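You operate a simulated robot arm through the tools that you are given. There is no shell and no other tool.

You are at the controls of a simulated robot arm. One attempt, no reset.

JOB
Press each lid on to the paint tin of its colour and rub the paint splash off the bench.
Fine: use the blue rag and put it back. What is to be rubbed or washed off counts as gone when no trace of it is left.

The check looks at the end state, three seconds after you hand in, the way a careful person would. Anything else that was tipped, shoved, dropped, spilled or broken makes it a failure. A push-on lid holds only when it is set on centred and level and pressed home; a screw cap is set on level and turned clockwise until tight.

ROBOT AND FRAMES
A 7-joint arm with a two-finger parallel gripper, fixed in place. Base frame: the origin is at the foot of the arm, x ahead of it, y to its left, z up. Lengths are in mm, angles in degrees, forces in N, time in s.
Its first joint turns from -166.0 to 166.0 degrees. Payload 3.43 kg.
The tool frame sits at the grasp point between the pads (the TCP): z along the fingers, y along the line on which they close. The tips reach 30 mm beyond it. Largest opening 94 mm; finger width 28, thickness 10; the body of the gripper, 50 by 96 mm, starts 55 mm behind the TCP.
Orientation is told as [roll, pitch, yaw] about the base's x, y, z axes, in that order, counted from this pose: with the fingers straight down and closing along the base's y, the tool's x points along the base's -x, its y along +y and its z along -z.

CONTROLS
- The arm moves only by the tool apply_moves. Its argument "increments" is a list of rows, each an object (a shift or turn left out is 0, a gripper value left out holds the last) with "turn": the turn, a rotation vector about the tool's x, y, z in units of 4 degrees (1.0 is 4 degrees), a list of three; "delta_pos": the shift along the tool's x, y, z in units of 25 mm (1.0 is 25 mm), a list of three; "grip": the gripper command, from -1 (shut) to 1 (fully open), values between in proportion. In form: [{"turn": [wx, wy, wz], "delta_pos": [x, y, z], "grip": grip}, ...]. A call has 1 to 20 rows; each row shifts and turns the commanded pose from where the row before left it, along the tool's axes as they then stand. A call with a number of a shift or a turn outside -1 to 1 is refused whole. Rows are played at 5 a second. More than 50 mm and 8.6 degrees between two rows, or a gripper value outside its range, and nothing of the call is played. A pose out of reach is approached as far as the arm can. The call stops where the force on the tool passes 40 N (or 10 N more than at its start, if that is more) or the arm is blocked; 0.2 s more then pass. Each finger travels about 45 mm/s and halts on what it meets, pressing with about 20 N; the grip force reading is that of the motor and also rises with nothing between the fingers. The clock runs only during rows and for 0.2 s after the last one: add rows that do not move to give the fingers time. The reply holds the time, the measured pose of the TCP, the force on the tool along the base axes, the opening and the grip force, in the units named above and with some noise, with the torque about the TCP (base axes, N m) and any sound that the robot's microphone picked up.
- Cameras (640 x 400 px; columns grow to the right, rows downward): "scene" is fixed at [399.2, -652.9, 1538.1]; the picture's right is [0.94, -0.34, 0.00], its down [-0.28, -0.79, -0.55] and it looks along [0.18, 0.52, -0.83] (base axes); focal length 291 px, centre (320, 200). "wrist" rides on the gripper at [76, 14, -102] in the tool frame; the picture's right is [-0.18, 0.98, 0.00], its down [-0.75, -0.14, -0.64] and it looks along [-0.63, -0.12, 0.77] (tool axes); focal length 243 px, centre (320, 200). There is no depth. A picture from a camera that has moved, and an enlarged one, comes with that camera's place and axes in the base frame and with its lens.
- snapshot(camera): a new picture of that camera. The clock stands still meanwhile.
- move_column(by): slides the trunk up (or, below 0, down) by that many mm; the arm rides with it, the base frame stays. It gives what a move gives, with no picture.
- zoom(camera, box): a new picture of the part [left, top, right, bottom] of that camera's present view, enlarged. The clock stands still meanwhile.
- job_done(): hands the job in; it is judged then, once.

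Nothing tells you positions but the pictures and the camera data. Unless the task says otherwise, let go and move clear before handing in.

The tools are called as a command line: name --argument value ..., lists and objects as JSON in quotes. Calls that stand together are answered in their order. apply_moves: Moves the arm, as the interface text tells. Its arguments: {"type":"object","properties":{"increments":{"type":"array"}},"required":["increments"]} The other tools are called the same way: move_column (by) slides the trunk up or down; snapshot (camera) takes a picture; zoom (camera, box) takes an enlarged picture of a part of a camera's view; job_done () hands the job in.

At the start:

```text
time: 0.0
ee_pos: [458.1, -354.7, 1236.6]
ee_rot: [0.0, 0.1, 0.0]
contact_force: [0.2, 0.3, 0.2]
ft_torque: [-0.01, -0.02, 0.03]
width: 94.0
gripper_force: 0.1
trunk travel left (down, up): [-325.0, 165.0]
```

scene: 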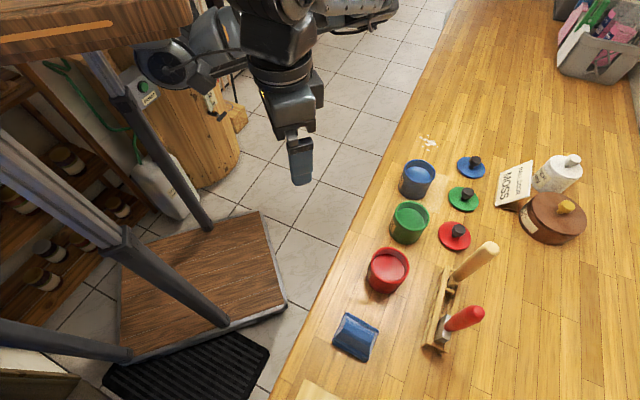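
wrist: 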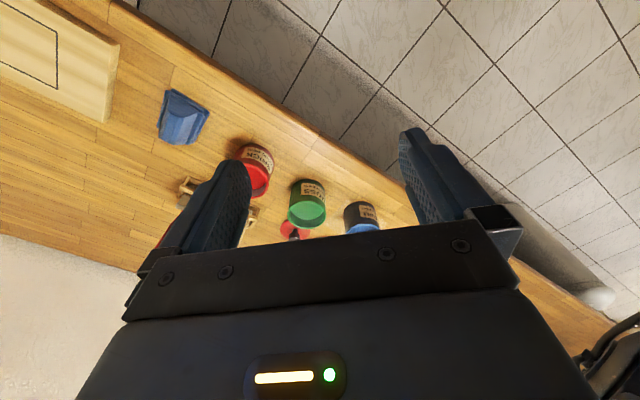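

I see three tins (blue, green, red) on the bench with matching knobbed lids to their right, a blue rag near the front edge and a whitish splash near the blue tin. I'll look closer before moving anything.

zoom --camera "scene" --box '[380, 110, 540, 210]'

zoom --camera "scene" --box '[320, 200, 520, 325]'

zoom --camera "scene" --box '[260, 275, 460, 400]'

zoom --camera "wrist" --box '[120, 60, 440, 260]'

```text
4.00 times, centred on (460, 160) of scene
camera zoom: at [399.2, -652.9, 1538.1], right [0.94, -0.34, 0.0], down [-0.28, -0.79, -0.55], along [0.18, 0.52, -0.83], focal length 1163 px, centre (-240, 360)
```

zoom: 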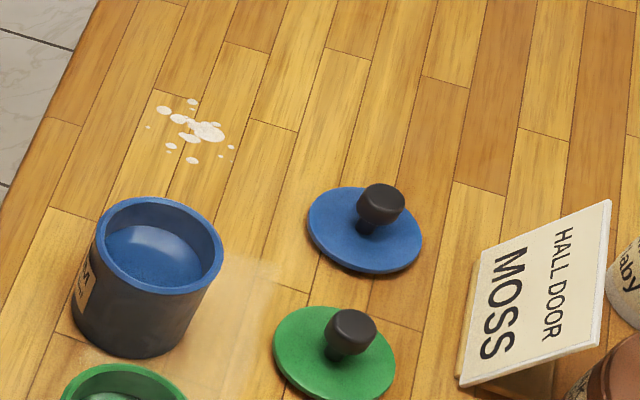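

```text
3.20 times, centred on (420, 262) of scene
camera zoom: at [399.2, -652.9, 1538.1], right [0.94, -0.34, 0.0], down [-0.28, -0.79, -0.55], along [0.18, 0.52, -0.83], focal length 930 px, centre (0, 0)
```

zoom: 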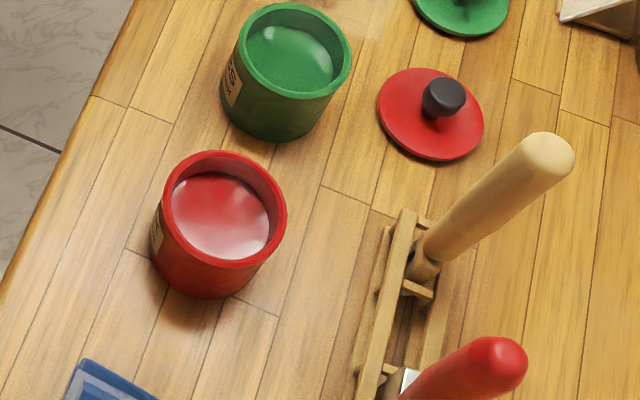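

```text
3.20 times, centred on (360, 338) of scene
camera zoom: at [399.2, -652.9, 1538.1], right [0.94, -0.34, 0.0], down [-0.28, -0.79, -0.55], along [0.18, 0.52, -0.83], focal length 930 px, centre (192, -240)
```

zoom: 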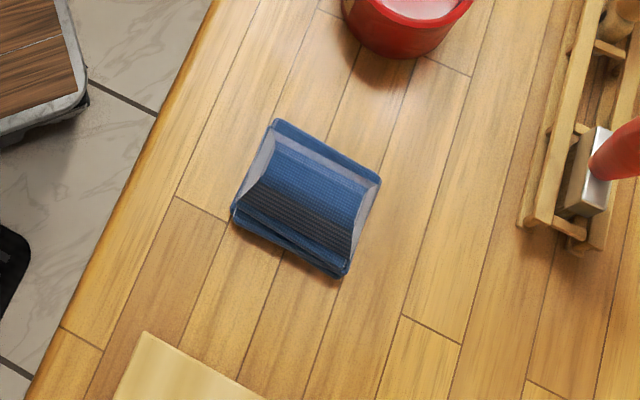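

```text
2.00 times, centred on (280, 160) of wrist
camera zoom: at [383.2, -340.2, 1340.0], right [0.18, 0.98, 0.0], down [0.75, -0.14, 0.64], along [0.63, -0.12, -0.77], focal length 485 px, centre (400, 280)
```

zoom: 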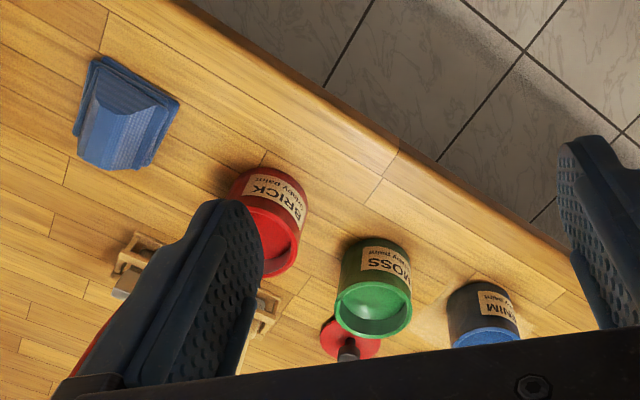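

The tins stand along the front edge with the lids behind them, and the bench top works out to roughly z≈935. Next I'll turn the gripper to look across the bench and measure from a second viewpoint.

apply_moves --increments '[{"turn": [0, 0, 1], "grip": 1}, {"turn": [0, 0, 1]}, {"turn": [0, 0, 1]}, {"turn": [0, 0, 1]}, {"turn": [0, 0, 1]}, {"turn": [0, 0, 1]}, {"turn": [0, 0, 1]}, {"turn": [0, 0, 1]}, {"turn": [0, 0, 1]}, {"turn": [0, 0, 1]}, {"turn": [0, 0, 1]}, {}]'

snapshot --camera "wrist"

```text
time: 2.6
ee_pos: [455.9, -353.8, 1237.1]
ee_rot: [-0.1, -0.1, -44.0]
contact_force: [0.3, -0.5, 0.3]
ft_torque: [0.0, 0.0, -0.01]
width: 93.9
gripper_force: 0.1
trunk travel left (down, up): [-325.0, 165.0]
```

```text
taken
camera wrist: at [412.2, -291.1, 1340.7], right [0.82, 0.58, 0.0], down [0.44, -0.62, 0.64], along [0.37, -0.52, -0.77], focal length 243 px, centre (320, 200)
```

wrist: 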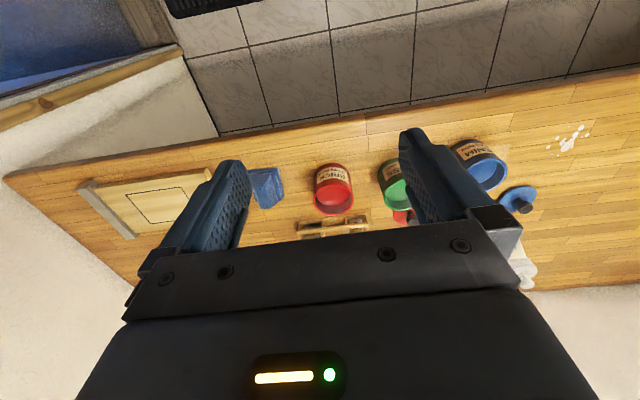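

The wrist view confirms the layout along the bench edge. I'll move out over the lids, staying high, for a more direct look.

apply_moves --increments '[{"delta_pos": [-0.9, 0.55, 0]}, {"delta_pos": [-0.9, 0.55, 0]}, {"delta_pos": [-0.9, 0.55, 0]}, {"delta_pos": [-0.9, 0.55, 0]}, {"delta_pos": [-0.9, 0.55, 0]}, {"delta_pos": [-0.9, 0.55, 0]}, {"delta_pos": [-0.9, 0.55, 0]}, {"delta_pos": [-0.9, 0.55, 0]}, {"delta_pos": [-0.9, 0.55, 0]}, {"delta_pos": [-0.9, 0.55, 0]}, {}]'

snapshot --camera "wrist"

snapshot --camera "scene"

```text
time: 5.0
ee_pos: [717.9, -410.7, 1236.8]
ee_rot: [0.0, -0.2, -44.0]
contact_force: [1.0, -0.3, 0.2]
ft_torque: [0.02, 0.03, -0.03]
width: 94.0
gripper_force: 0.1
trunk travel left (down, up): [-325.0, 165.0]
```

```text
taken
camera wrist: at [671.2, -348.2, 1340.4], right [0.81, 0.58, 0.0], down [0.44, -0.62, 0.64], along [0.37, -0.52, -0.77], focal length 243 px, centre (320, 200)
```

wrist: 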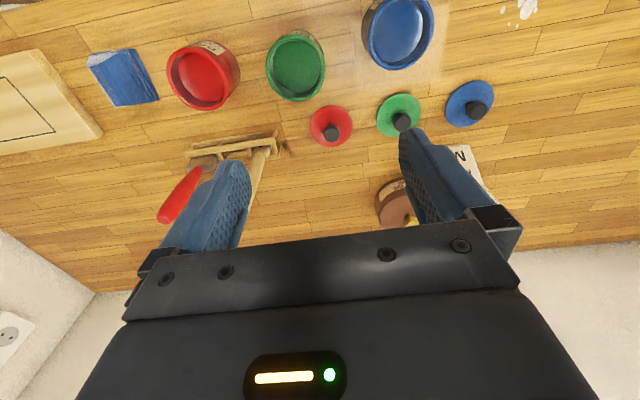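

```text
taken
```

scene: 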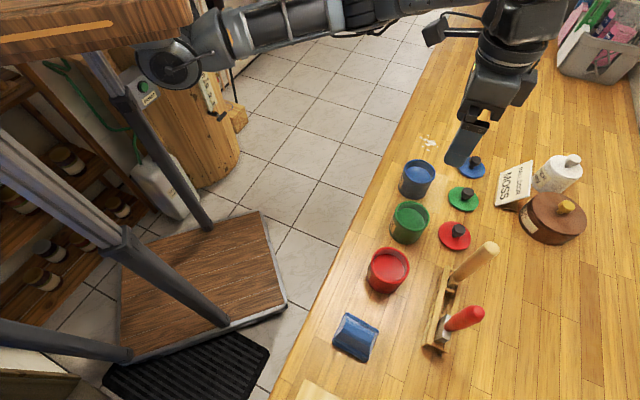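

Good view of everything now. I'll zoom on the tins, lids and splash to measure them.

zoom --camera "wrist" --box '[340, 0, 560, 137]'

zoom --camera "wrist" --box '[140, 10, 360, 147]'

zoom --camera "wrist" --box '[60, 20, 260, 145]'

zoom --camera "scene" --box '[396, 124, 460, 164]'

```text
2.91 times, centred on (450, 68) of wrist
camera zoom: at [671.2, -348.2, 1340.4], right [0.81, 0.58, 0.0], down [0.44, -0.62, 0.64], along [0.37, -0.52, -0.77], focal length 706 px, centre (-58, 582)
```

zoom: 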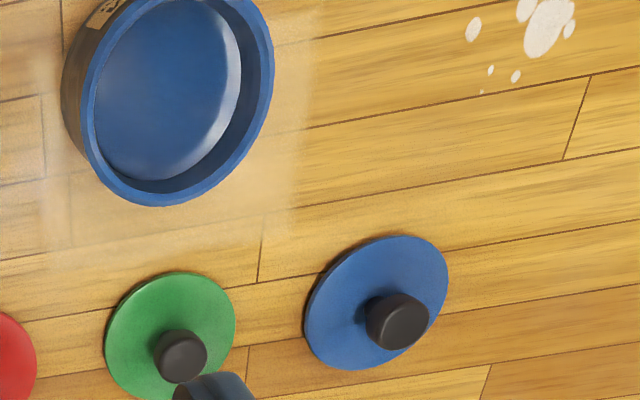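

```text
2.91 times, centred on (250, 78) of wrist
camera zoom: at [671.2, -348.2, 1340.4], right [0.81, 0.58, 0.0], down [0.44, -0.62, 0.64], along [0.37, -0.52, -0.77], focal length 706 px, centre (524, 554)
```

zoom: 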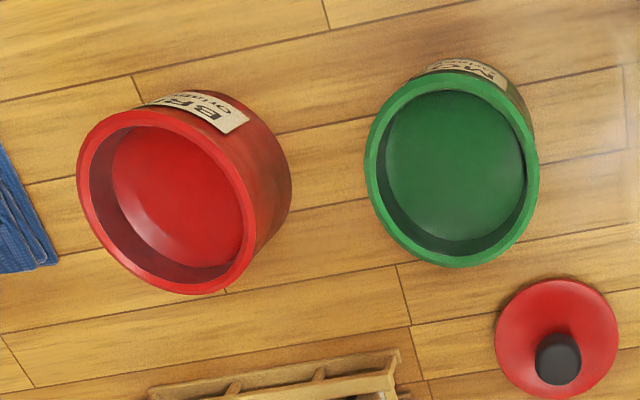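

```text
3.20 times, centred on (160, 82) of wrist
camera zoom: at [671.2, -348.2, 1340.4], right [0.81, 0.58, 0.0], down [0.44, -0.62, 0.64], along [0.37, -0.52, -0.77], focal length 776 px, centre (832, 576)
```

zoom: 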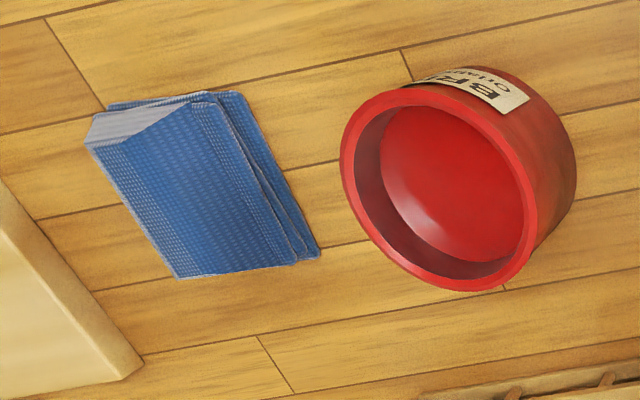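

```text
10.00 times, centred on (428, 144) of scene
camera zoom: at [399.2, -652.9, 1538.1], right [0.94, -0.34, 0.0], down [-0.28, -0.79, -0.55], along [0.18, 0.52, -0.83], focal length 2906 px, centre (-760, 760)
```

zoom: 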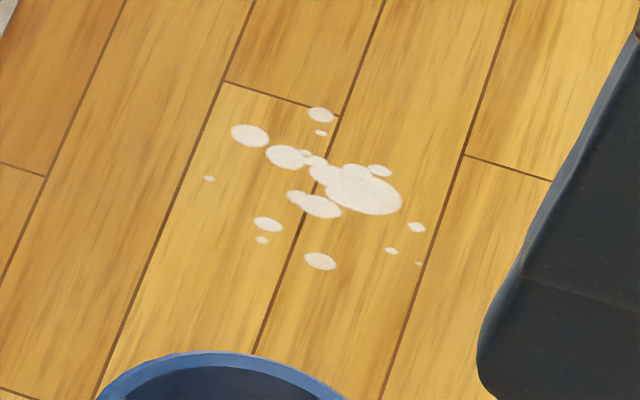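

The bench top is at about z=930: tins are ~70 mm tall and ~78 mm across. The lids are flat discs with black mushroom knobs (top ≈970), and the blue one sits at about (948,-316), near the edge of my reach. I'll lower the trunk a bit to gain reach and come closer.

move_column --by -120

snapshot --camera "scene"

snapshot --camera "wrist"

```text
time: 6.5
ee_pos: [716.3, -411.3, 1116.7]
ee_rot: [0.0, -0.1, -44.0]
contact_force: [-0.3, -0.1, -0.1]
ft_torque: [0.0, 0.0, 0.01]
width: 93.8
gripper_force: 0.1
trunk travel left (down, up): [-205.0, 285.0]
```

```text
taken
```

scene: 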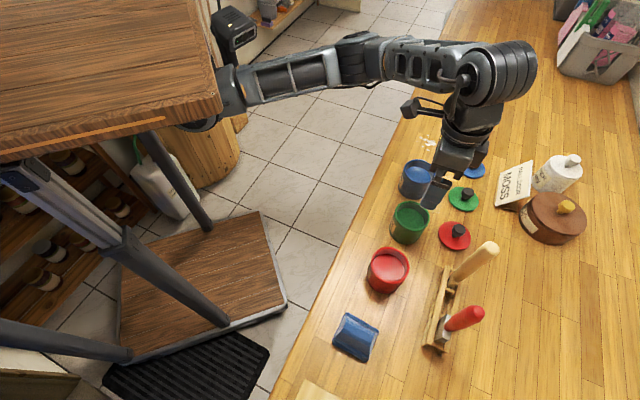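

```text
taken
camera wrist: at [670.9, -348.2, 1220.5], right [0.81, 0.58, 0.0], down [0.44, -0.62, 0.64], along [0.37, -0.52, -0.77], focal length 243 px, centre (320, 200)
```

wrist: 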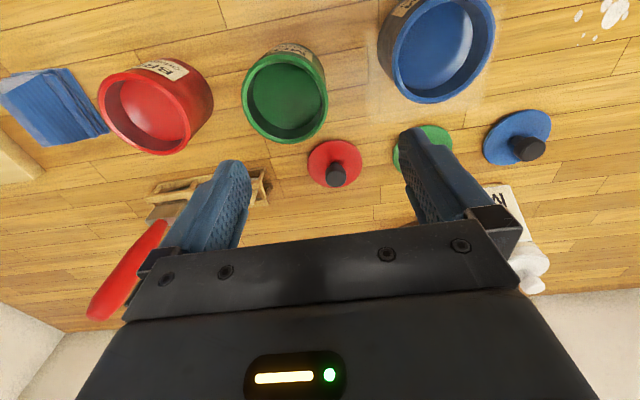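

The arm has room at this height. I'll move over the blue lid at a safe height to test the reach.

apply_moves --increments '[{"delta_pos": [-0.4, 0.918, 0]}, {"delta_pos": [-0.4, 0.918, 0]}, {"delta_pos": [-0.4, 0.918, 0]}, {"delta_pos": [-0.4, 0.918, 0]}, {"delta_pos": [-0.4, 0.918, 0]}, {"delta_pos": [-0.4, 0.918, 0]}, {"delta_pos": [-0.4, 0.918, 0]}, {"delta_pos": [-0.4, 0.918, 0]}, {"delta_pos": [-0.4, 0.918, 0]}, {"delta_pos": [-0.4, 0.918, 0]}, {}]'

snapshot --camera "wrist"

snapshot --camera "scene"

```text
time: 8.9
ee_pos: [948.0, -315.2, 1118.6]
ee_rot: [0.0, -0.1, -44.0]
contact_force: [-0.1, 0.1, 0.7]
ft_torque: [0.03, -0.01, 0.0]
width: 93.7
gripper_force: 0.1
trunk travel left (down, up): [-205.0, 285.0]
```

```text
taken
camera wrist: at [902.0, -252.7, 1221.0], right [0.81, 0.58, 0.0], down [0.44, -0.62, 0.64], along [0.37, -0.52, -0.77], focal length 243 px, centre (320, 200)
```

wrist: 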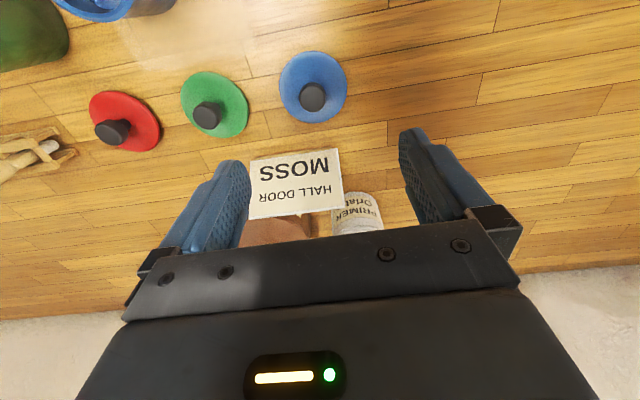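

```text
taken
```

scene: 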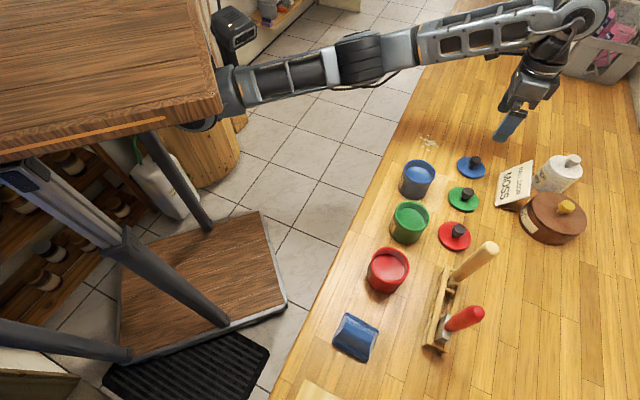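

The blue lid is reachable. I'll zoom in to fix exact positions of the lids and knobs from this view.

zoom --camera "wrist" --box '[240, 30, 400, 130]'

zoom --camera "wrist" --box '[80, 50, 270, 169]'

zoom --camera "scene" --box '[440, 130, 600, 230]'

```text
4.00 times, centred on (320, 80) of wrist
camera zoom: at [902.0, -252.7, 1221.0], right [0.81, 0.58, 0.0], down [0.44, -0.62, 0.64], along [0.37, -0.52, -0.77], focal length 970 px, centre (320, 680)
```

zoom: 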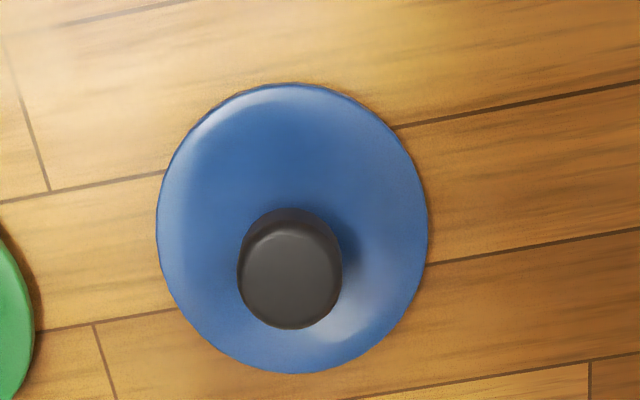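

```text
3.36 times, centred on (175, 110) of wrist
camera zoom: at [902.0, -252.7, 1221.0], right [0.81, 0.58, 0.0], down [0.44, -0.62, 0.64], along [0.37, -0.52, -0.77], focal length 816 px, centre (807, 504)
```

zoom: 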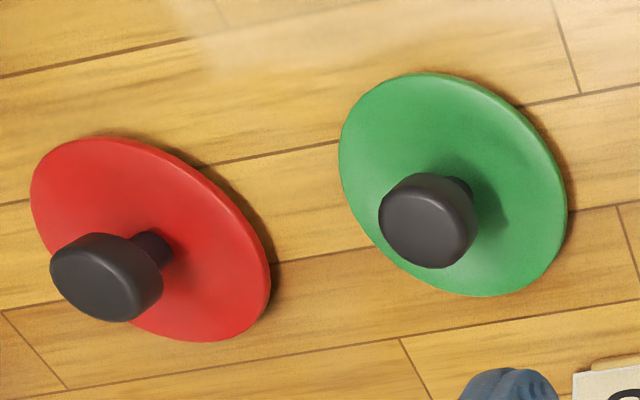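

```text
4.00 times, centred on (520, 180) of scene
camera zoom: at [399.2, -652.9, 1538.1], right [0.94, -0.34, 0.0], down [-0.28, -0.79, -0.55], along [0.18, 0.52, -0.83], focal length 1163 px, centre (-480, 280)
```

zoom: 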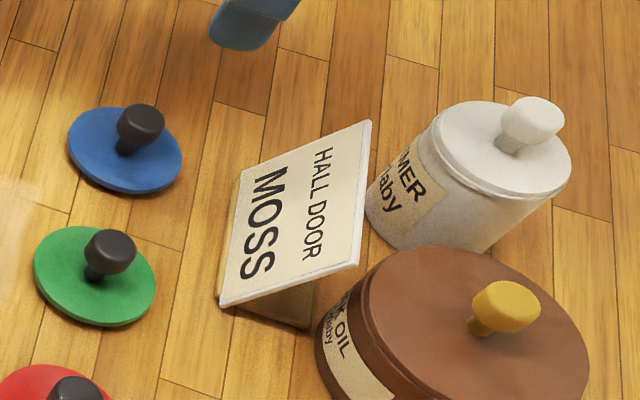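

From this view the blue lid is about 7 mm off to the left of the tool axis, centred near (942,-320). The neighbours and the card leave enough room for the gripper. I'll correct, come down and re-check.

apply_moves --increments '[{"delta_pos": [0.056, -0.304, 0]}, {}]'

move_column --by -90

zoom --camera "wrist" --box '[160, 0, 480, 200]'

zoom --camera "scene" --box '[420, 100, 580, 200]'

```text
time: 9.5
ee_pos: [940.5, -320.3, 1117.1]
ee_rot: [0.0, 0.0, -43.8]
contact_force: [0.0, 0.1, -0.1]
ft_torque: [-0.01, 0.01, -0.01]
width: 94.0
gripper_force: 0.1
trunk travel left (down, up): [-205.0, 285.0]
```

```text
time: 10.8
ee_pos: [941.0, -319.4, 1027.8]
ee_rot: [-0.1, 0.0, -43.9]
contact_force: [0.4, 0.0, -0.3]
ft_torque: [0.0, -0.01, 0.04]
width: 93.9
gripper_force: 0.0
trunk travel left (down, up): [-115.0, 375.0]
```

```text
2.00 times, centred on (320, 100) of wrist
camera zoom: at [895.4, -257.4, 1131.1], right [0.81, 0.58, 0.0], down [0.44, -0.62, 0.64], along [0.37, -0.52, -0.77], focal length 485 px, centre (320, 400)
```

zoom: 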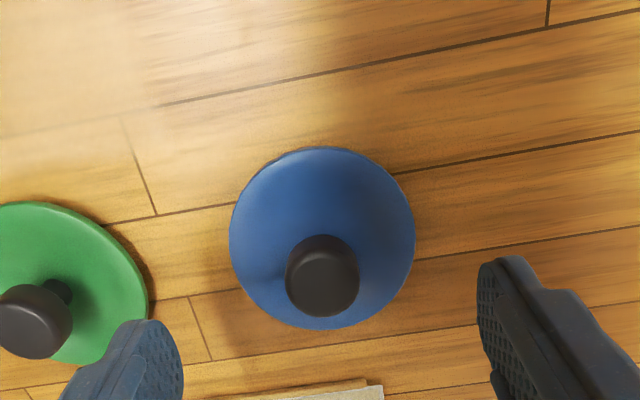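

```text
4.00 times, centred on (500, 150) of scene
camera zoom: at [399.2, -652.9, 1538.1], right [0.94, -0.34, 0.0], down [-0.28, -0.79, -0.55], along [0.18, 0.52, -0.83], focal length 1163 px, centre (-400, 400)
```

zoom: 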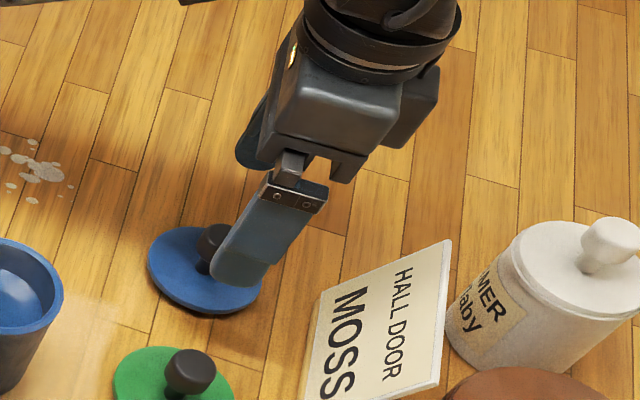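

The blue lid is now centred on the tool axis; correcting for perspective, its top is at about z=945 and the knob's top at about 975. I'll lower so the fingertips stop a few mm above the disc, then check before closing.

apply_moves --increments '[{"delta_pos": [0, 0, 0.6]}, {"delta_pos": [0, 0, 0.6]}, {"delta_pos": [0, 0, 0.4]}, {"delta_pos": [0, 0, 0.2]}, {}]'

snapshot --camera "wrist"

zoom --camera "scene" --box '[440, 130, 536, 190]'

```text
time: 11.9
ee_pos: [940.5, -319.8, 983.1]
ee_rot: [-0.1, -0.2, -43.9]
contact_force: [-0.2, 0.4, 1.0]
ft_torque: [0.0, -0.02, -0.01]
width: 94.1
gripper_force: 0.0
trunk travel left (down, up): [-115.0, 375.0]
```

```text
taken
camera wrist: at [894.8, -257.3, 1085.8], right [0.81, 0.58, 0.0], down [0.44, -0.62, 0.64], along [0.37, -0.52, -0.77], focal length 243 px, centre (320, 200)
```

wrist: 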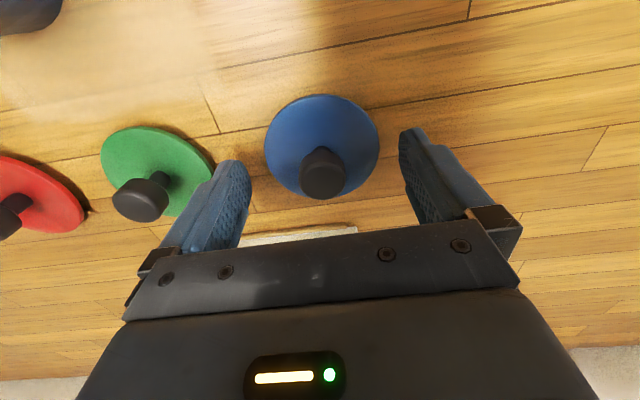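

```text
6.67 times, centred on (488, 160) of scene
camera zoom: at [399.2, -652.9, 1538.1], right [0.94, -0.34, 0.0], down [-0.28, -0.79, -0.55], along [0.18, 0.52, -0.83], focal length 1938 px, centre (-800, 467)
```

zoom: 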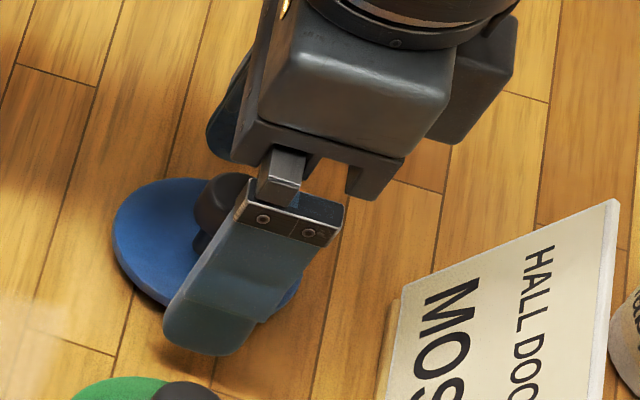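

The knob sits about 1.5 mm to one side. I'll nudge over, go down 2 mm more and close the fingers on it.

apply_moves --increments '[{"delta_pos": [0, 0.06, 0.08]}, {"grip": 0.2}, {"grip": 0.2}, {"grip": -0.2}, {"grip": -0.2}, {"grip": -1}, {"grip": -1}, {"grip": -1}, {"grip": -1}, {"grip": -1}]'

snapshot --camera "wrist"

```text
time: 14.2
ee_pos: [941.5, -319.7, 980.7]
ee_rot: [0.0, -0.2, -44.0]
contact_force: [1.1, 0.3, 3.5]
ft_torque: [-0.02, -0.01, 0.05]
width: 24.6
gripper_force: 19.8
trunk travel left (down, up): [-115.0, 375.0]
```

```text
taken
camera wrist: at [896.0, -256.3, 1084.0], right [0.81, 0.58, 0.0], down [0.44, -0.62, 0.64], along [0.37, -0.52, -0.77], focal length 243 px, centre (320, 200)
```

wrist: 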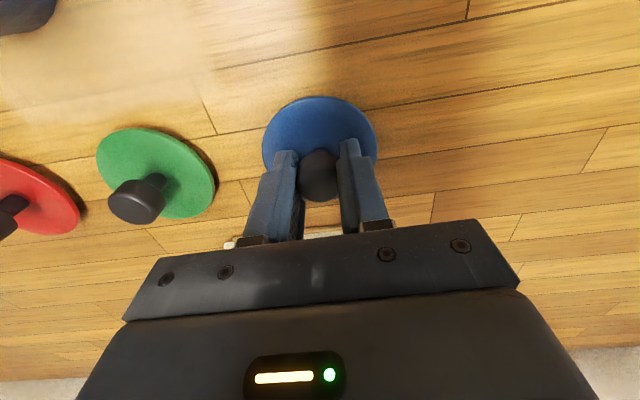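

The knob is gripped (24.6 mm wide). I'll lift straight up and check the lid is hanging level.

apply_moves --increments '[{"delta_pos": [0, 0, -0.3]}, {"delta_pos": [0, 0, -0.7]}, {"delta_pos": [0, 0, -1]}, {"delta_pos": [0, 0, -1]}, {"delta_pos": [0, 0, -1]}, {}]'

snapshot --camera "wrist"

zoom --camera "scene" --box '[400, 80, 560, 180]'

```text
time: 15.6
ee_pos: [940.4, -317.2, 1080.8]
ee_rot: [0.0, -0.1, -44.0]
contact_force: [0.4, 0.3, 0.2]
ft_torque: [0.04, 0.03, 0.01]
width: 25.1
gripper_force: 20.0
trunk travel left (down, up): [-115.0, 375.0]
```

```text
taken
camera wrist: at [895.2, -254.3, 1184.7], right [0.81, 0.58, 0.0], down [0.44, -0.62, 0.64], along [0.37, -0.52, -0.77], focal length 243 px, centre (320, 200)
```

wrist: 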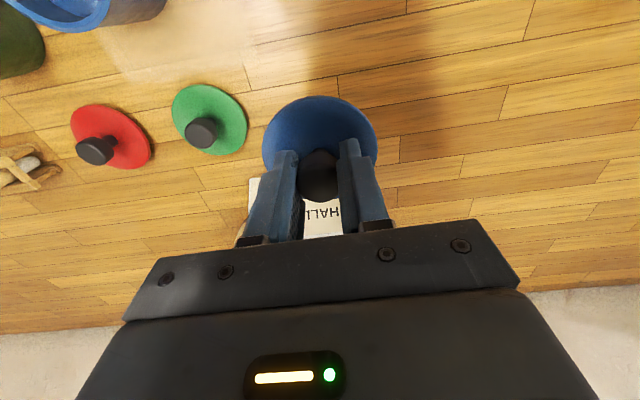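

```text
4.00 times, centred on (480, 130) of scene
camera zoom: at [399.2, -652.9, 1538.1], right [0.94, -0.34, 0.0], down [-0.28, -0.79, -0.55], along [0.18, 0.52, -0.83], focal length 1163 px, centre (-320, 480)
```

zoom: 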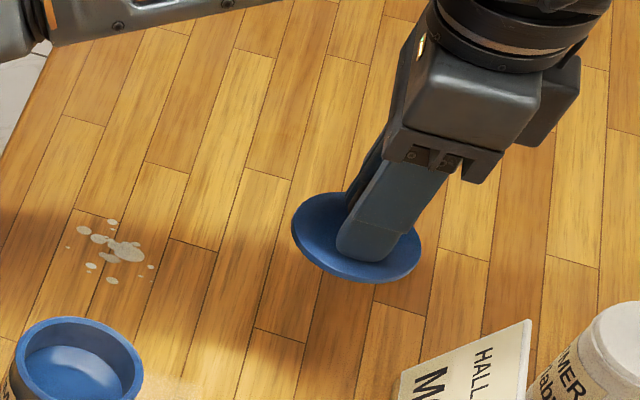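

The lid hangs level and centred between the fingers. Next I'll carry it high over the blue tin, which I estimate at (767,-322) with its rim at about z=1005.

apply_moves --increments '[{"delta_pos": [0.608, -0.62, -0.1]}, {"delta_pos": [0.608, -0.62, -0.1]}, {"delta_pos": [0.608, -0.62, 0]}, {"delta_pos": [0.608, -0.62, 0]}, {"delta_pos": [0.608, -0.62, 0]}, {"delta_pos": [0.608, -0.62, 0]}, {"delta_pos": [0.608, -0.62, 0]}, {"delta_pos": [0.608, -0.62, 0]}, {}]'

snapshot --camera "wrist"

zoom --camera "scene" --box '[360, 100, 488, 220]'

```text
time: 17.6
ee_pos: [767.9, -322.8, 1084.8]
ee_rot: [0.0, -0.1, -43.9]
contact_force: [0.3, -0.3, -0.3]
ft_torque: [-0.04, 0.02, -0.01]
width: 25.2
gripper_force: 20.0
trunk travel left (down, up): [-115.0, 375.0]
```

```text
taken
camera wrist: at [722.5, -260.8, 1188.7], right [0.81, 0.58, 0.0], down [0.44, -0.62, 0.64], along [0.37, -0.52, -0.77], focal length 243 px, centre (320, 200)
```

wrist: 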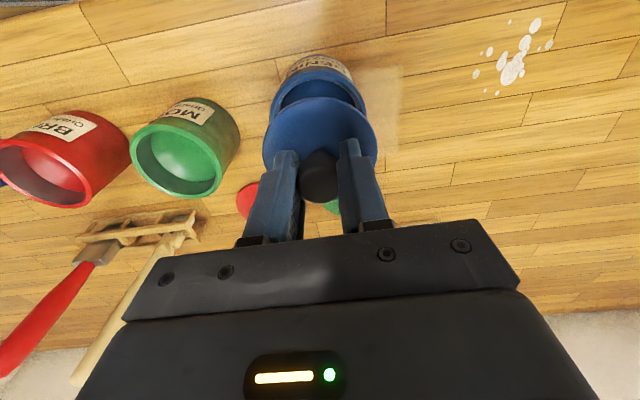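

```text
3.33 times, centred on (424, 160) of scene
camera zoom: at [399.2, -652.9, 1538.1], right [0.94, -0.34, 0.0], down [-0.28, -0.79, -0.55], along [0.18, 0.52, -0.83], focal length 969 px, centre (-27, 333)
```

zoom: 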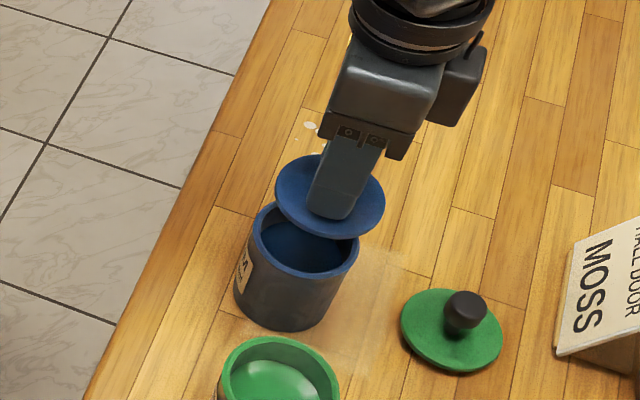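

The lid is above the tin. I'll zoom in to check the alignment of the rim against the lid.

zoom --camera "wrist" --box '[240, 40, 400, 140]'

zoom --camera "scene" --box '[388, 130, 452, 170]'

```text
4.00 times, centred on (320, 90) of wrist
camera zoom: at [722.5, -260.8, 1188.7], right [0.81, 0.58, 0.0], down [0.44, -0.62, 0.64], along [0.37, -0.52, -0.77], focal length 970 px, centre (320, 640)
```

zoom: 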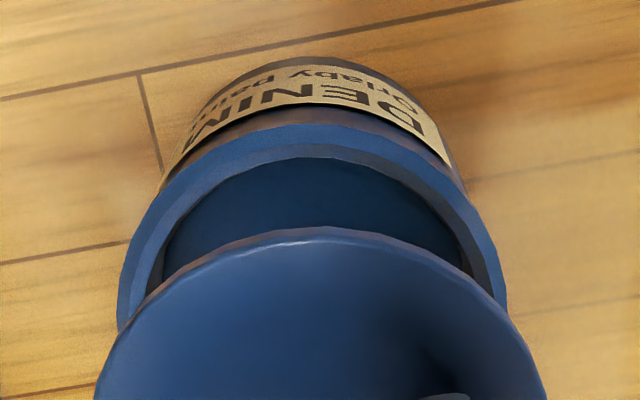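

```text
10.00 times, centred on (420, 150) of scene
camera zoom: at [399.2, -652.9, 1538.1], right [0.94, -0.34, 0.0], down [-0.28, -0.79, -0.55], along [0.18, 0.52, -0.83], focal length 2906 px, centre (-680, 700)
```

zoom: 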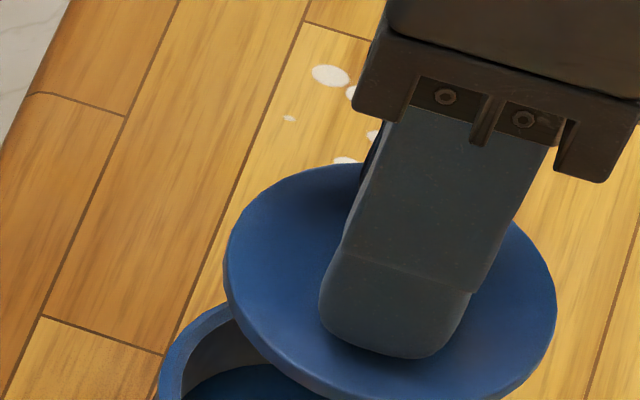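

The tin is about 1–2 mm closer to me and slightly left of the lid. I'll correct for that and come down to just above the rim, then look again.

apply_moves --increments '[{"delta_pos": [0.065, -0.045, 0.4]}, {"delta_pos": [0, 0, 0.5]}, {"delta_pos": [0, 0, 0.3]}, {}]'

zoom --camera "wrist" --box '[240, 50, 400, 150]'

zoom --camera "scene" --box '[380, 140, 460, 200]'

```text
time: 18.6
ee_pos: [767.3, -322.7, 1055.2]
ee_rot: [-0.1, -0.1, -44.0]
contact_force: [-0.2, 0.1, -0.2]
ft_torque: [0.02, 0.01, 0.01]
width: 25.0
gripper_force: 20.0
trunk travel left (down, up): [-115.0, 375.0]
```

```text
4.00 times, centred on (320, 100) of wrist
camera zoom: at [720.7, -261.0, 1158.5], right [0.81, 0.58, 0.0], down [0.44, -0.62, 0.64], along [0.37, -0.52, -0.77], focal length 970 px, centre (320, 600)
```

zoom: 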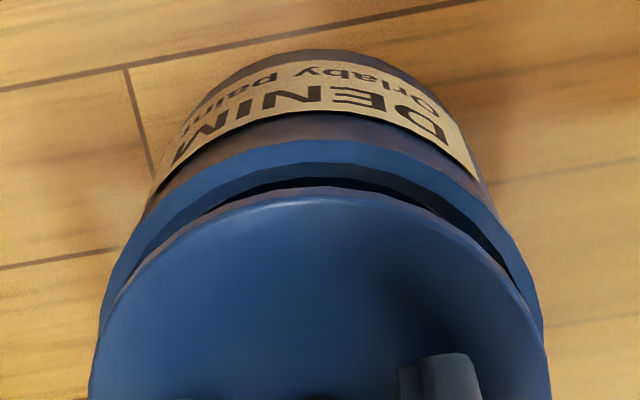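

```text
6.67 times, centred on (420, 170) of scene
camera zoom: at [399.2, -652.9, 1538.1], right [0.94, -0.34, 0.0], down [-0.28, -0.79, -0.55], along [0.18, 0.52, -0.83], focal length 1938 px, centre (-347, 400)
```

zoom: 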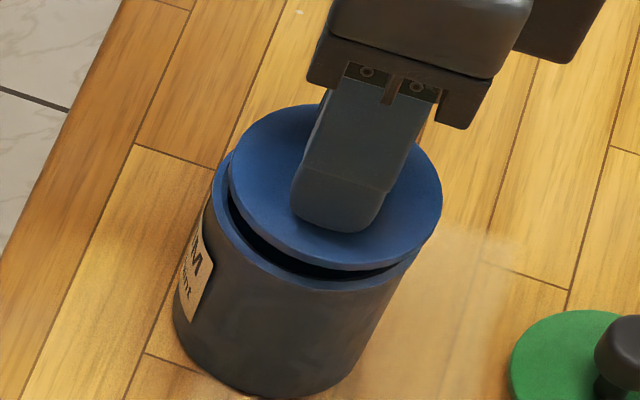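

Nearly aligned. I'll take one tighter look from the scene camera to judge centring before lowering onto the rim.

zoom --camera "scene" --box '[396, 150, 460, 190]'

zoom --camera "wrist" --box '[250, 70, 330, 120]'

zoom --camera "wrist" --box '[310, 70, 390, 120]'

```text
10.00 times, centred on (428, 170) of scene
camera zoom: at [399.2, -652.9, 1538.1], right [0.94, -0.34, 0.0], down [-0.28, -0.79, -0.55], along [0.18, 0.52, -0.83], focal length 2906 px, centre (-760, 500)
```

zoom: 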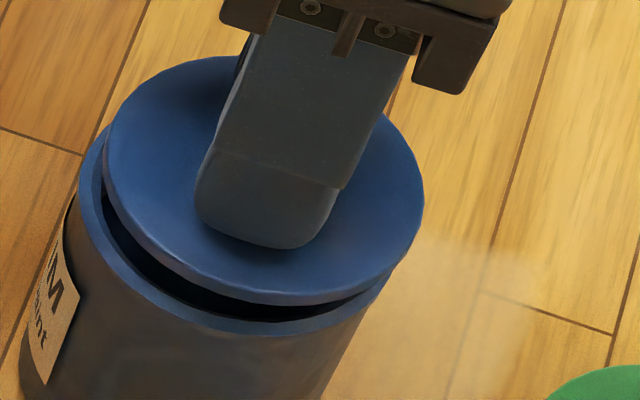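

```text
8.00 times, centred on (290, 95) of wrist
camera zoom: at [720.7, -261.0, 1158.5], right [0.81, 0.58, 0.0], down [0.44, -0.62, 0.64], along [0.37, -0.52, -0.77], focal length 1941 px, centre (560, 1040)
```

zoom: 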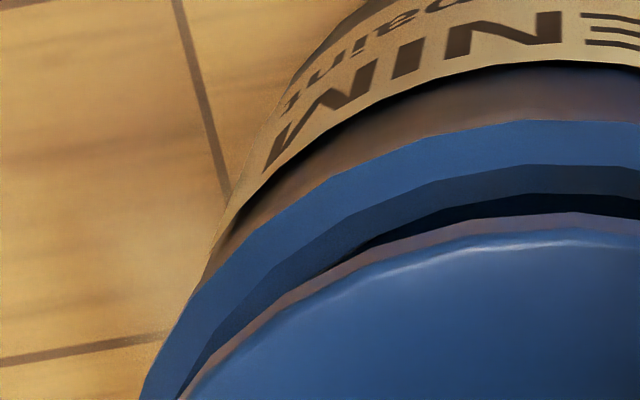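

```text
8.00 times, centred on (350, 95) of wrist
camera zoom: at [720.7, -261.0, 1158.5], right [0.81, 0.58, 0.0], down [0.44, -0.62, 0.64], along [0.37, -0.52, -0.77], focal length 1941 px, centre (80, 1040)
```

zoom: 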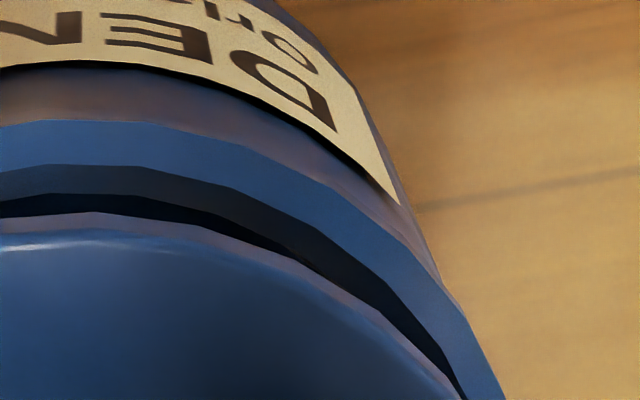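

Side to side it's spot on, and the lid is roughly 1 mm too far out. I'll fix that and lower gently until it touches.

apply_moves --increments '[{"delta_pos": [0.045, 0, 0.1]}, {"delta_pos": [0, 0, 0.1]}, {"delta_pos": [0, 0, 0.08]}, {}]'

zoom --camera "scene" --box '[396, 150, 460, 190]'

zoom --camera "wrist" --box '[240, 60, 400, 160]'

```text
time: 19.6
ee_pos: [764.8, -322.9, 1049.0]
ee_rot: [0.0, -0.1, -43.9]
contact_force: [-0.3, -0.7, -0.1]
ft_torque: [0.0, 0.02, -0.02]
width: 25.1
gripper_force: 19.9
trunk travel left (down, up): [-115.0, 375.0]
```

```text
10.00 times, centred on (428, 170) of scene
camera zoom: at [399.2, -652.9, 1538.1], right [0.94, -0.34, 0.0], down [-0.28, -0.79, -0.55], along [0.18, 0.52, -0.83], focal length 2906 px, centre (-760, 500)
```

zoom: 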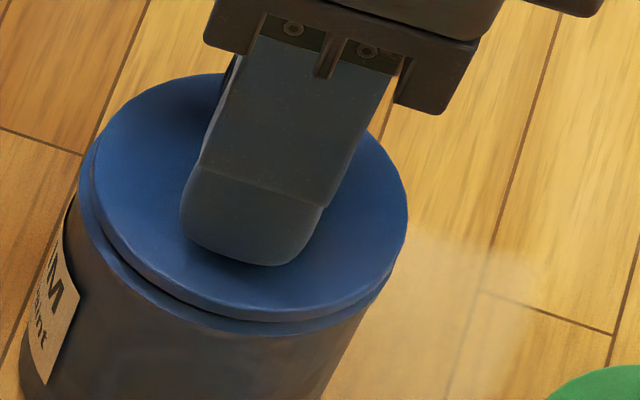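

```text
4.00 times, centred on (320, 110) of wrist
camera zoom: at [719.8, -260.0, 1151.7], right [0.81, 0.58, 0.0], down [0.44, -0.62, 0.64], along [0.37, -0.52, -0.77], focal length 970 px, centre (320, 560)
```

zoom: 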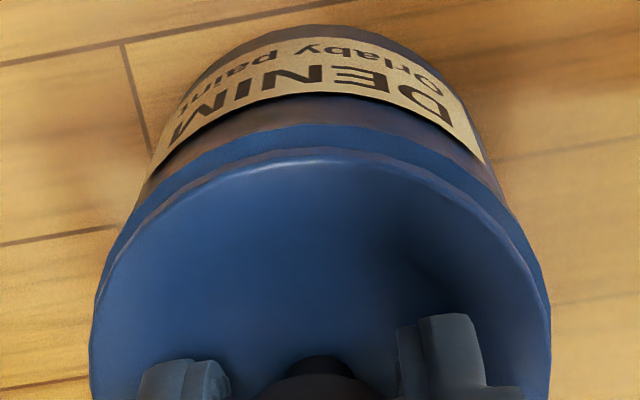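

Well centred now, no contact yet. Going down in 1 mm steps, watching the force.

apply_moves --increments '[{"delta_pos": [0, 0, 0.04]}, {"delta_pos": [0, 0, 0.04]}, {"delta_pos": [0, 0, 0.04]}, {"delta_pos": [0, 0, 0.04]}, {}]'

```text
time: 20.8
ee_pos: [766.0, -322.1, 1045.2]
ee_rot: [-0.1, 0.0, -43.9]
contact_force: [-0.2, -0.5, 0.1]
ft_torque: [-0.01, -0.06, 0.0]
width: 24.7
gripper_force: 19.8
trunk travel left (down, up): [-115.0, 375.0]
```

apply_moves --increments '[{"delta_pos": [0, 0, 0.04]}, {"delta_pos": [0, 0, 0.04]}, {"delta_pos": [0, 0, 0.04]}, {}]'

zoom --camera "scene" --box '[396, 150, 460, 190]'

zoom --camera "wrist" --box '[240, 60, 400, 160]'

```text
time: 21.8
ee_pos: [763.8, -322.5, 1043.5]
ee_rot: [0.1, -0.1, -44.0]
contact_force: [4.2, -1.1, 22.3]
ft_torque: [0.32, 0.19, -0.02]
width: 24.7
gripper_force: 19.6
trunk travel left (down, up): [-115.0, 375.0]
```

```text
10.00 times, centred on (428, 170) of scene
camera zoom: at [399.2, -652.9, 1538.1], right [0.94, -0.34, 0.0], down [-0.28, -0.79, -0.55], along [0.18, 0.52, -0.83], focal length 2906 px, centre (-760, 500)
```

zoom: 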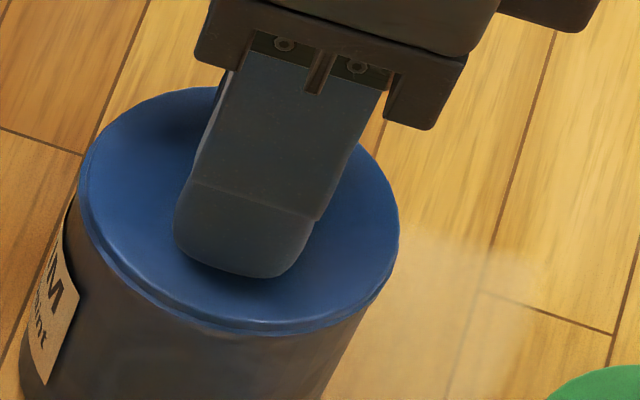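

```text
4.00 times, centred on (320, 110) of wrist
camera zoom: at [719.5, -259.4, 1146.4], right [0.81, 0.58, 0.0], down [0.44, -0.62, 0.64], along [0.37, -0.52, -0.76], focal length 970 px, centre (320, 560)
```

zoom: 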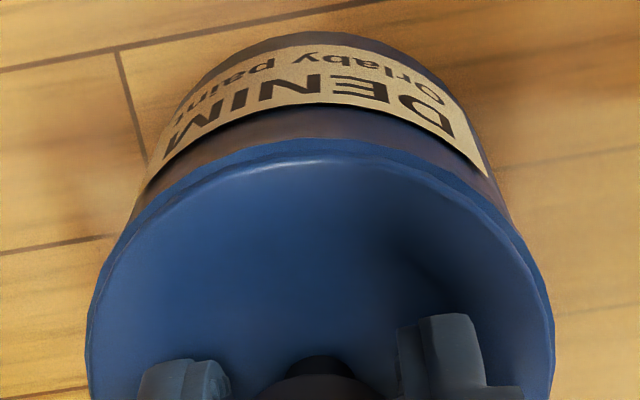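

It touched at z≈1043.5 with the load mostly on my side, so the lid is a hair too far in. I'll ease up, shift 0.6 mm outward and press down.

apply_moves --increments '[{"delta_pos": [0, 0, -0.12]}, {"delta_pos": [-0.025, 0, 0]}, {"delta_pos": [0, 0, 0.06]}, {"delta_pos": [0, 0, 0.04]}, {"delta_pos": [0, 0, 0.04]}, {"delta_pos": [0, 0, 0.04]}, {}]'

```text
time: 23.2
ee_pos: [763.9, -322.8, 1043.6]
ee_rot: [0.1, -0.4, -43.7]
contact_force: [2.0, 1.0, 3.8]
ft_torque: [0.08, 0.08, 0.03]
width: 25.1
gripper_force: 20.5
trunk travel left (down, up): [-115.0, 375.0]
stopped in row 7: the force on the tool passed its limit at 42 N (the readings are from after the stop); the commanded pose is now the measured one
```

The press reached 42 N and the force has since fallen off. Checking whether the lid seated.

zoom --camera "scene" --box '[396, 150, 460, 190]'

zoom --camera "wrist" --box '[240, 60, 400, 160]'

```text
10.00 times, centred on (428, 170) of scene
camera zoom: at [399.2, -652.9, 1538.1], right [0.94, -0.34, 0.0], down [-0.28, -0.79, -0.55], along [0.18, 0.52, -0.83], focal length 2906 px, centre (-760, 500)
```

zoom: 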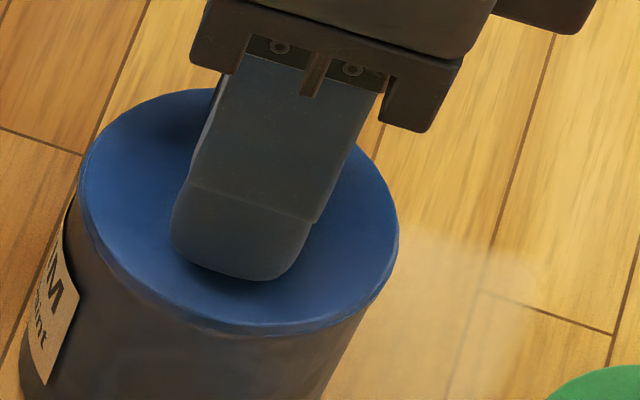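

```text
4.00 times, centred on (320, 110) of wrist
camera zoom: at [718.0, -259.6, 1146.1], right [0.81, 0.58, 0.0], down [0.44, -0.62, 0.65], along [0.38, -0.53, -0.76], focal length 970 px, centre (320, 560)
```

zoom: 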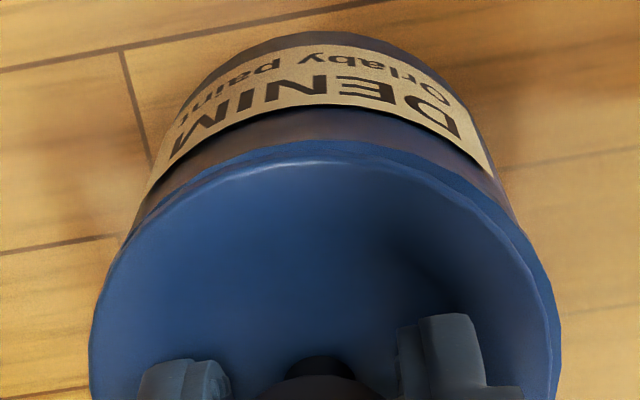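

The lid looks much more flush now. I'll let go, back off and inspect it, then press on top of the knob with closed fingers.

apply_moves --increments '[{"grip": 0}, {"grip": 0}, {"grip": 0}, {"grip": 0}, {"delta_pos": [0, 0, -0.5]}, {"delta_pos": [0, 0, -1]}, {"delta_pos": [0, 0, -1]}, {}]'

snapshot --camera "wrist"

zoom --camera "scene" --box '[380, 140, 476, 200]'

```text
time: 25.0
ee_pos: [764.9, -322.6, 1105.9]
ee_rot: [0.1, -0.5, -44.0]
contact_force: [0.2, -0.1, 0.1]
ft_torque: [0.01, 0.01, 0.0]
width: 46.9
gripper_force: 0.1
trunk travel left (down, up): [-115.0, 375.0]
heard: snap
```

```text
taken
camera wrist: at [718.1, -259.9, 1208.6], right [0.81, 0.58, 0.0], down [0.44, -0.62, 0.65], along [0.38, -0.53, -0.76], focal length 243 px, centre (320, 200)
```

wrist: 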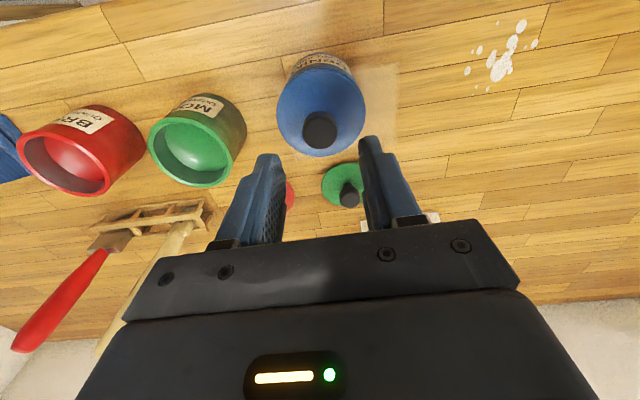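

```text
6.67 times, centred on (428, 170) of scene
camera zoom: at [399.2, -652.9, 1538.1], right [0.94, -0.34, 0.0], down [-0.28, -0.79, -0.55], along [0.18, 0.52, -0.83], focal length 1938 px, centre (-400, 400)
```

zoom: 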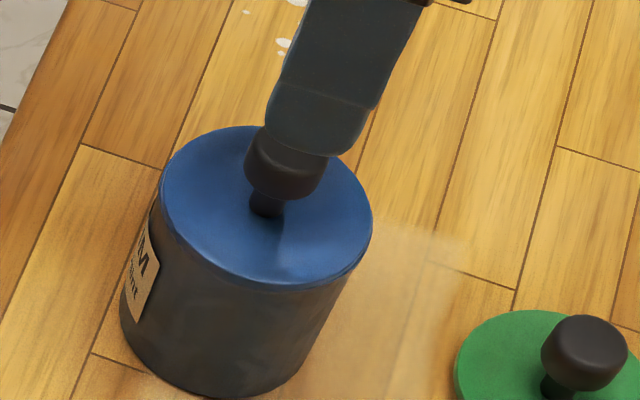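

I heard a snap, and the blue lid now sits flush on its tin. I'll zoom in to confirm that it's level.

zoom --camera "wrist" --box '[260, 40, 380, 165]'

zoom --camera "scene" --box '[396, 155, 444, 200]'

```text
3.20 times, centred on (320, 102) of wrist
camera zoom: at [718.1, -259.9, 1208.6], right [0.81, 0.58, 0.0], down [0.44, -0.62, 0.65], along [0.38, -0.53, -0.76], focal length 776 px, centre (320, 512)
```

zoom: 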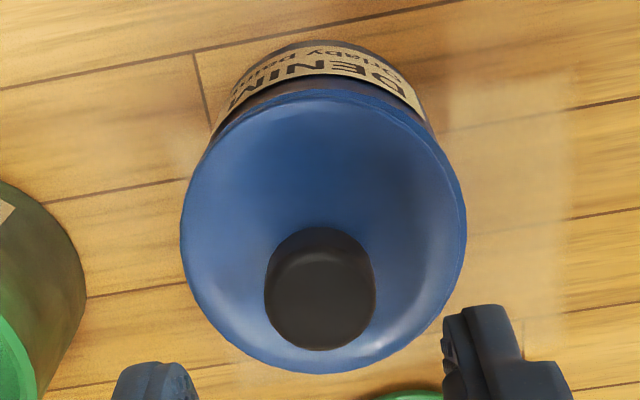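

```text
8.89 times, centred on (420, 178) of scene
camera zoom: at [399.2, -652.9, 1538.1], right [0.94, -0.34, 0.0], down [-0.28, -0.79, -0.55], along [0.18, 0.52, -0.83], focal length 2584 px, centre (-569, 400)
```

zoom: 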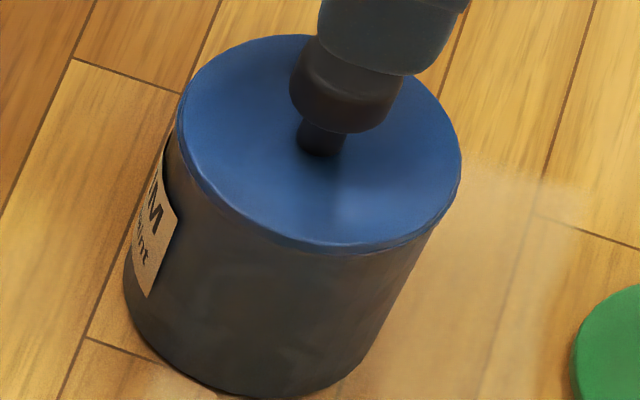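

The lid is level and seated. To make sure it's home, I'll close the fingers, straighten the small tool tilt and press down on the knob.

apply_moves --increments '[{"turn": [0.087, 0.09, 0], "grip": -1}, {"grip": -1}, {"grip": -1}, {"delta_pos": [0, 0, 0.6]}, {"delta_pos": [0, 0, 0.6]}, {"delta_pos": [0, 0, 0.1]}, {"delta_pos": [0, 0, 0.04]}, {"delta_pos": [0, 0, 0.04]}, {"delta_pos": [0, 0, 0.04]}, {"delta_pos": [0, 0, 0.04]}, {"delta_pos": [0, 0, 0.04]}, {"delta_pos": [0, 0, 0.04]}, {"delta_pos": [0, 0, 0.04]}, {"delta_pos": [0, 0, 0.04]}, {}]'

```text
time: 27.3
ee_pos: [761.7, -322.5, 1073.9]
ee_rot: [-0.3, -0.5, -43.8]
contact_force: [2.1, 0.4, 6.1]
ft_torque: [0.08, -0.01, 0.02]
width: 0.0
gripper_force: 20.2
trunk travel left (down, up): [-115.0, 375.0]
stopped in row 11: the force on the tool passed its limit at 43 N (the readings are from after the stop); the commanded pose is now the measured one
```

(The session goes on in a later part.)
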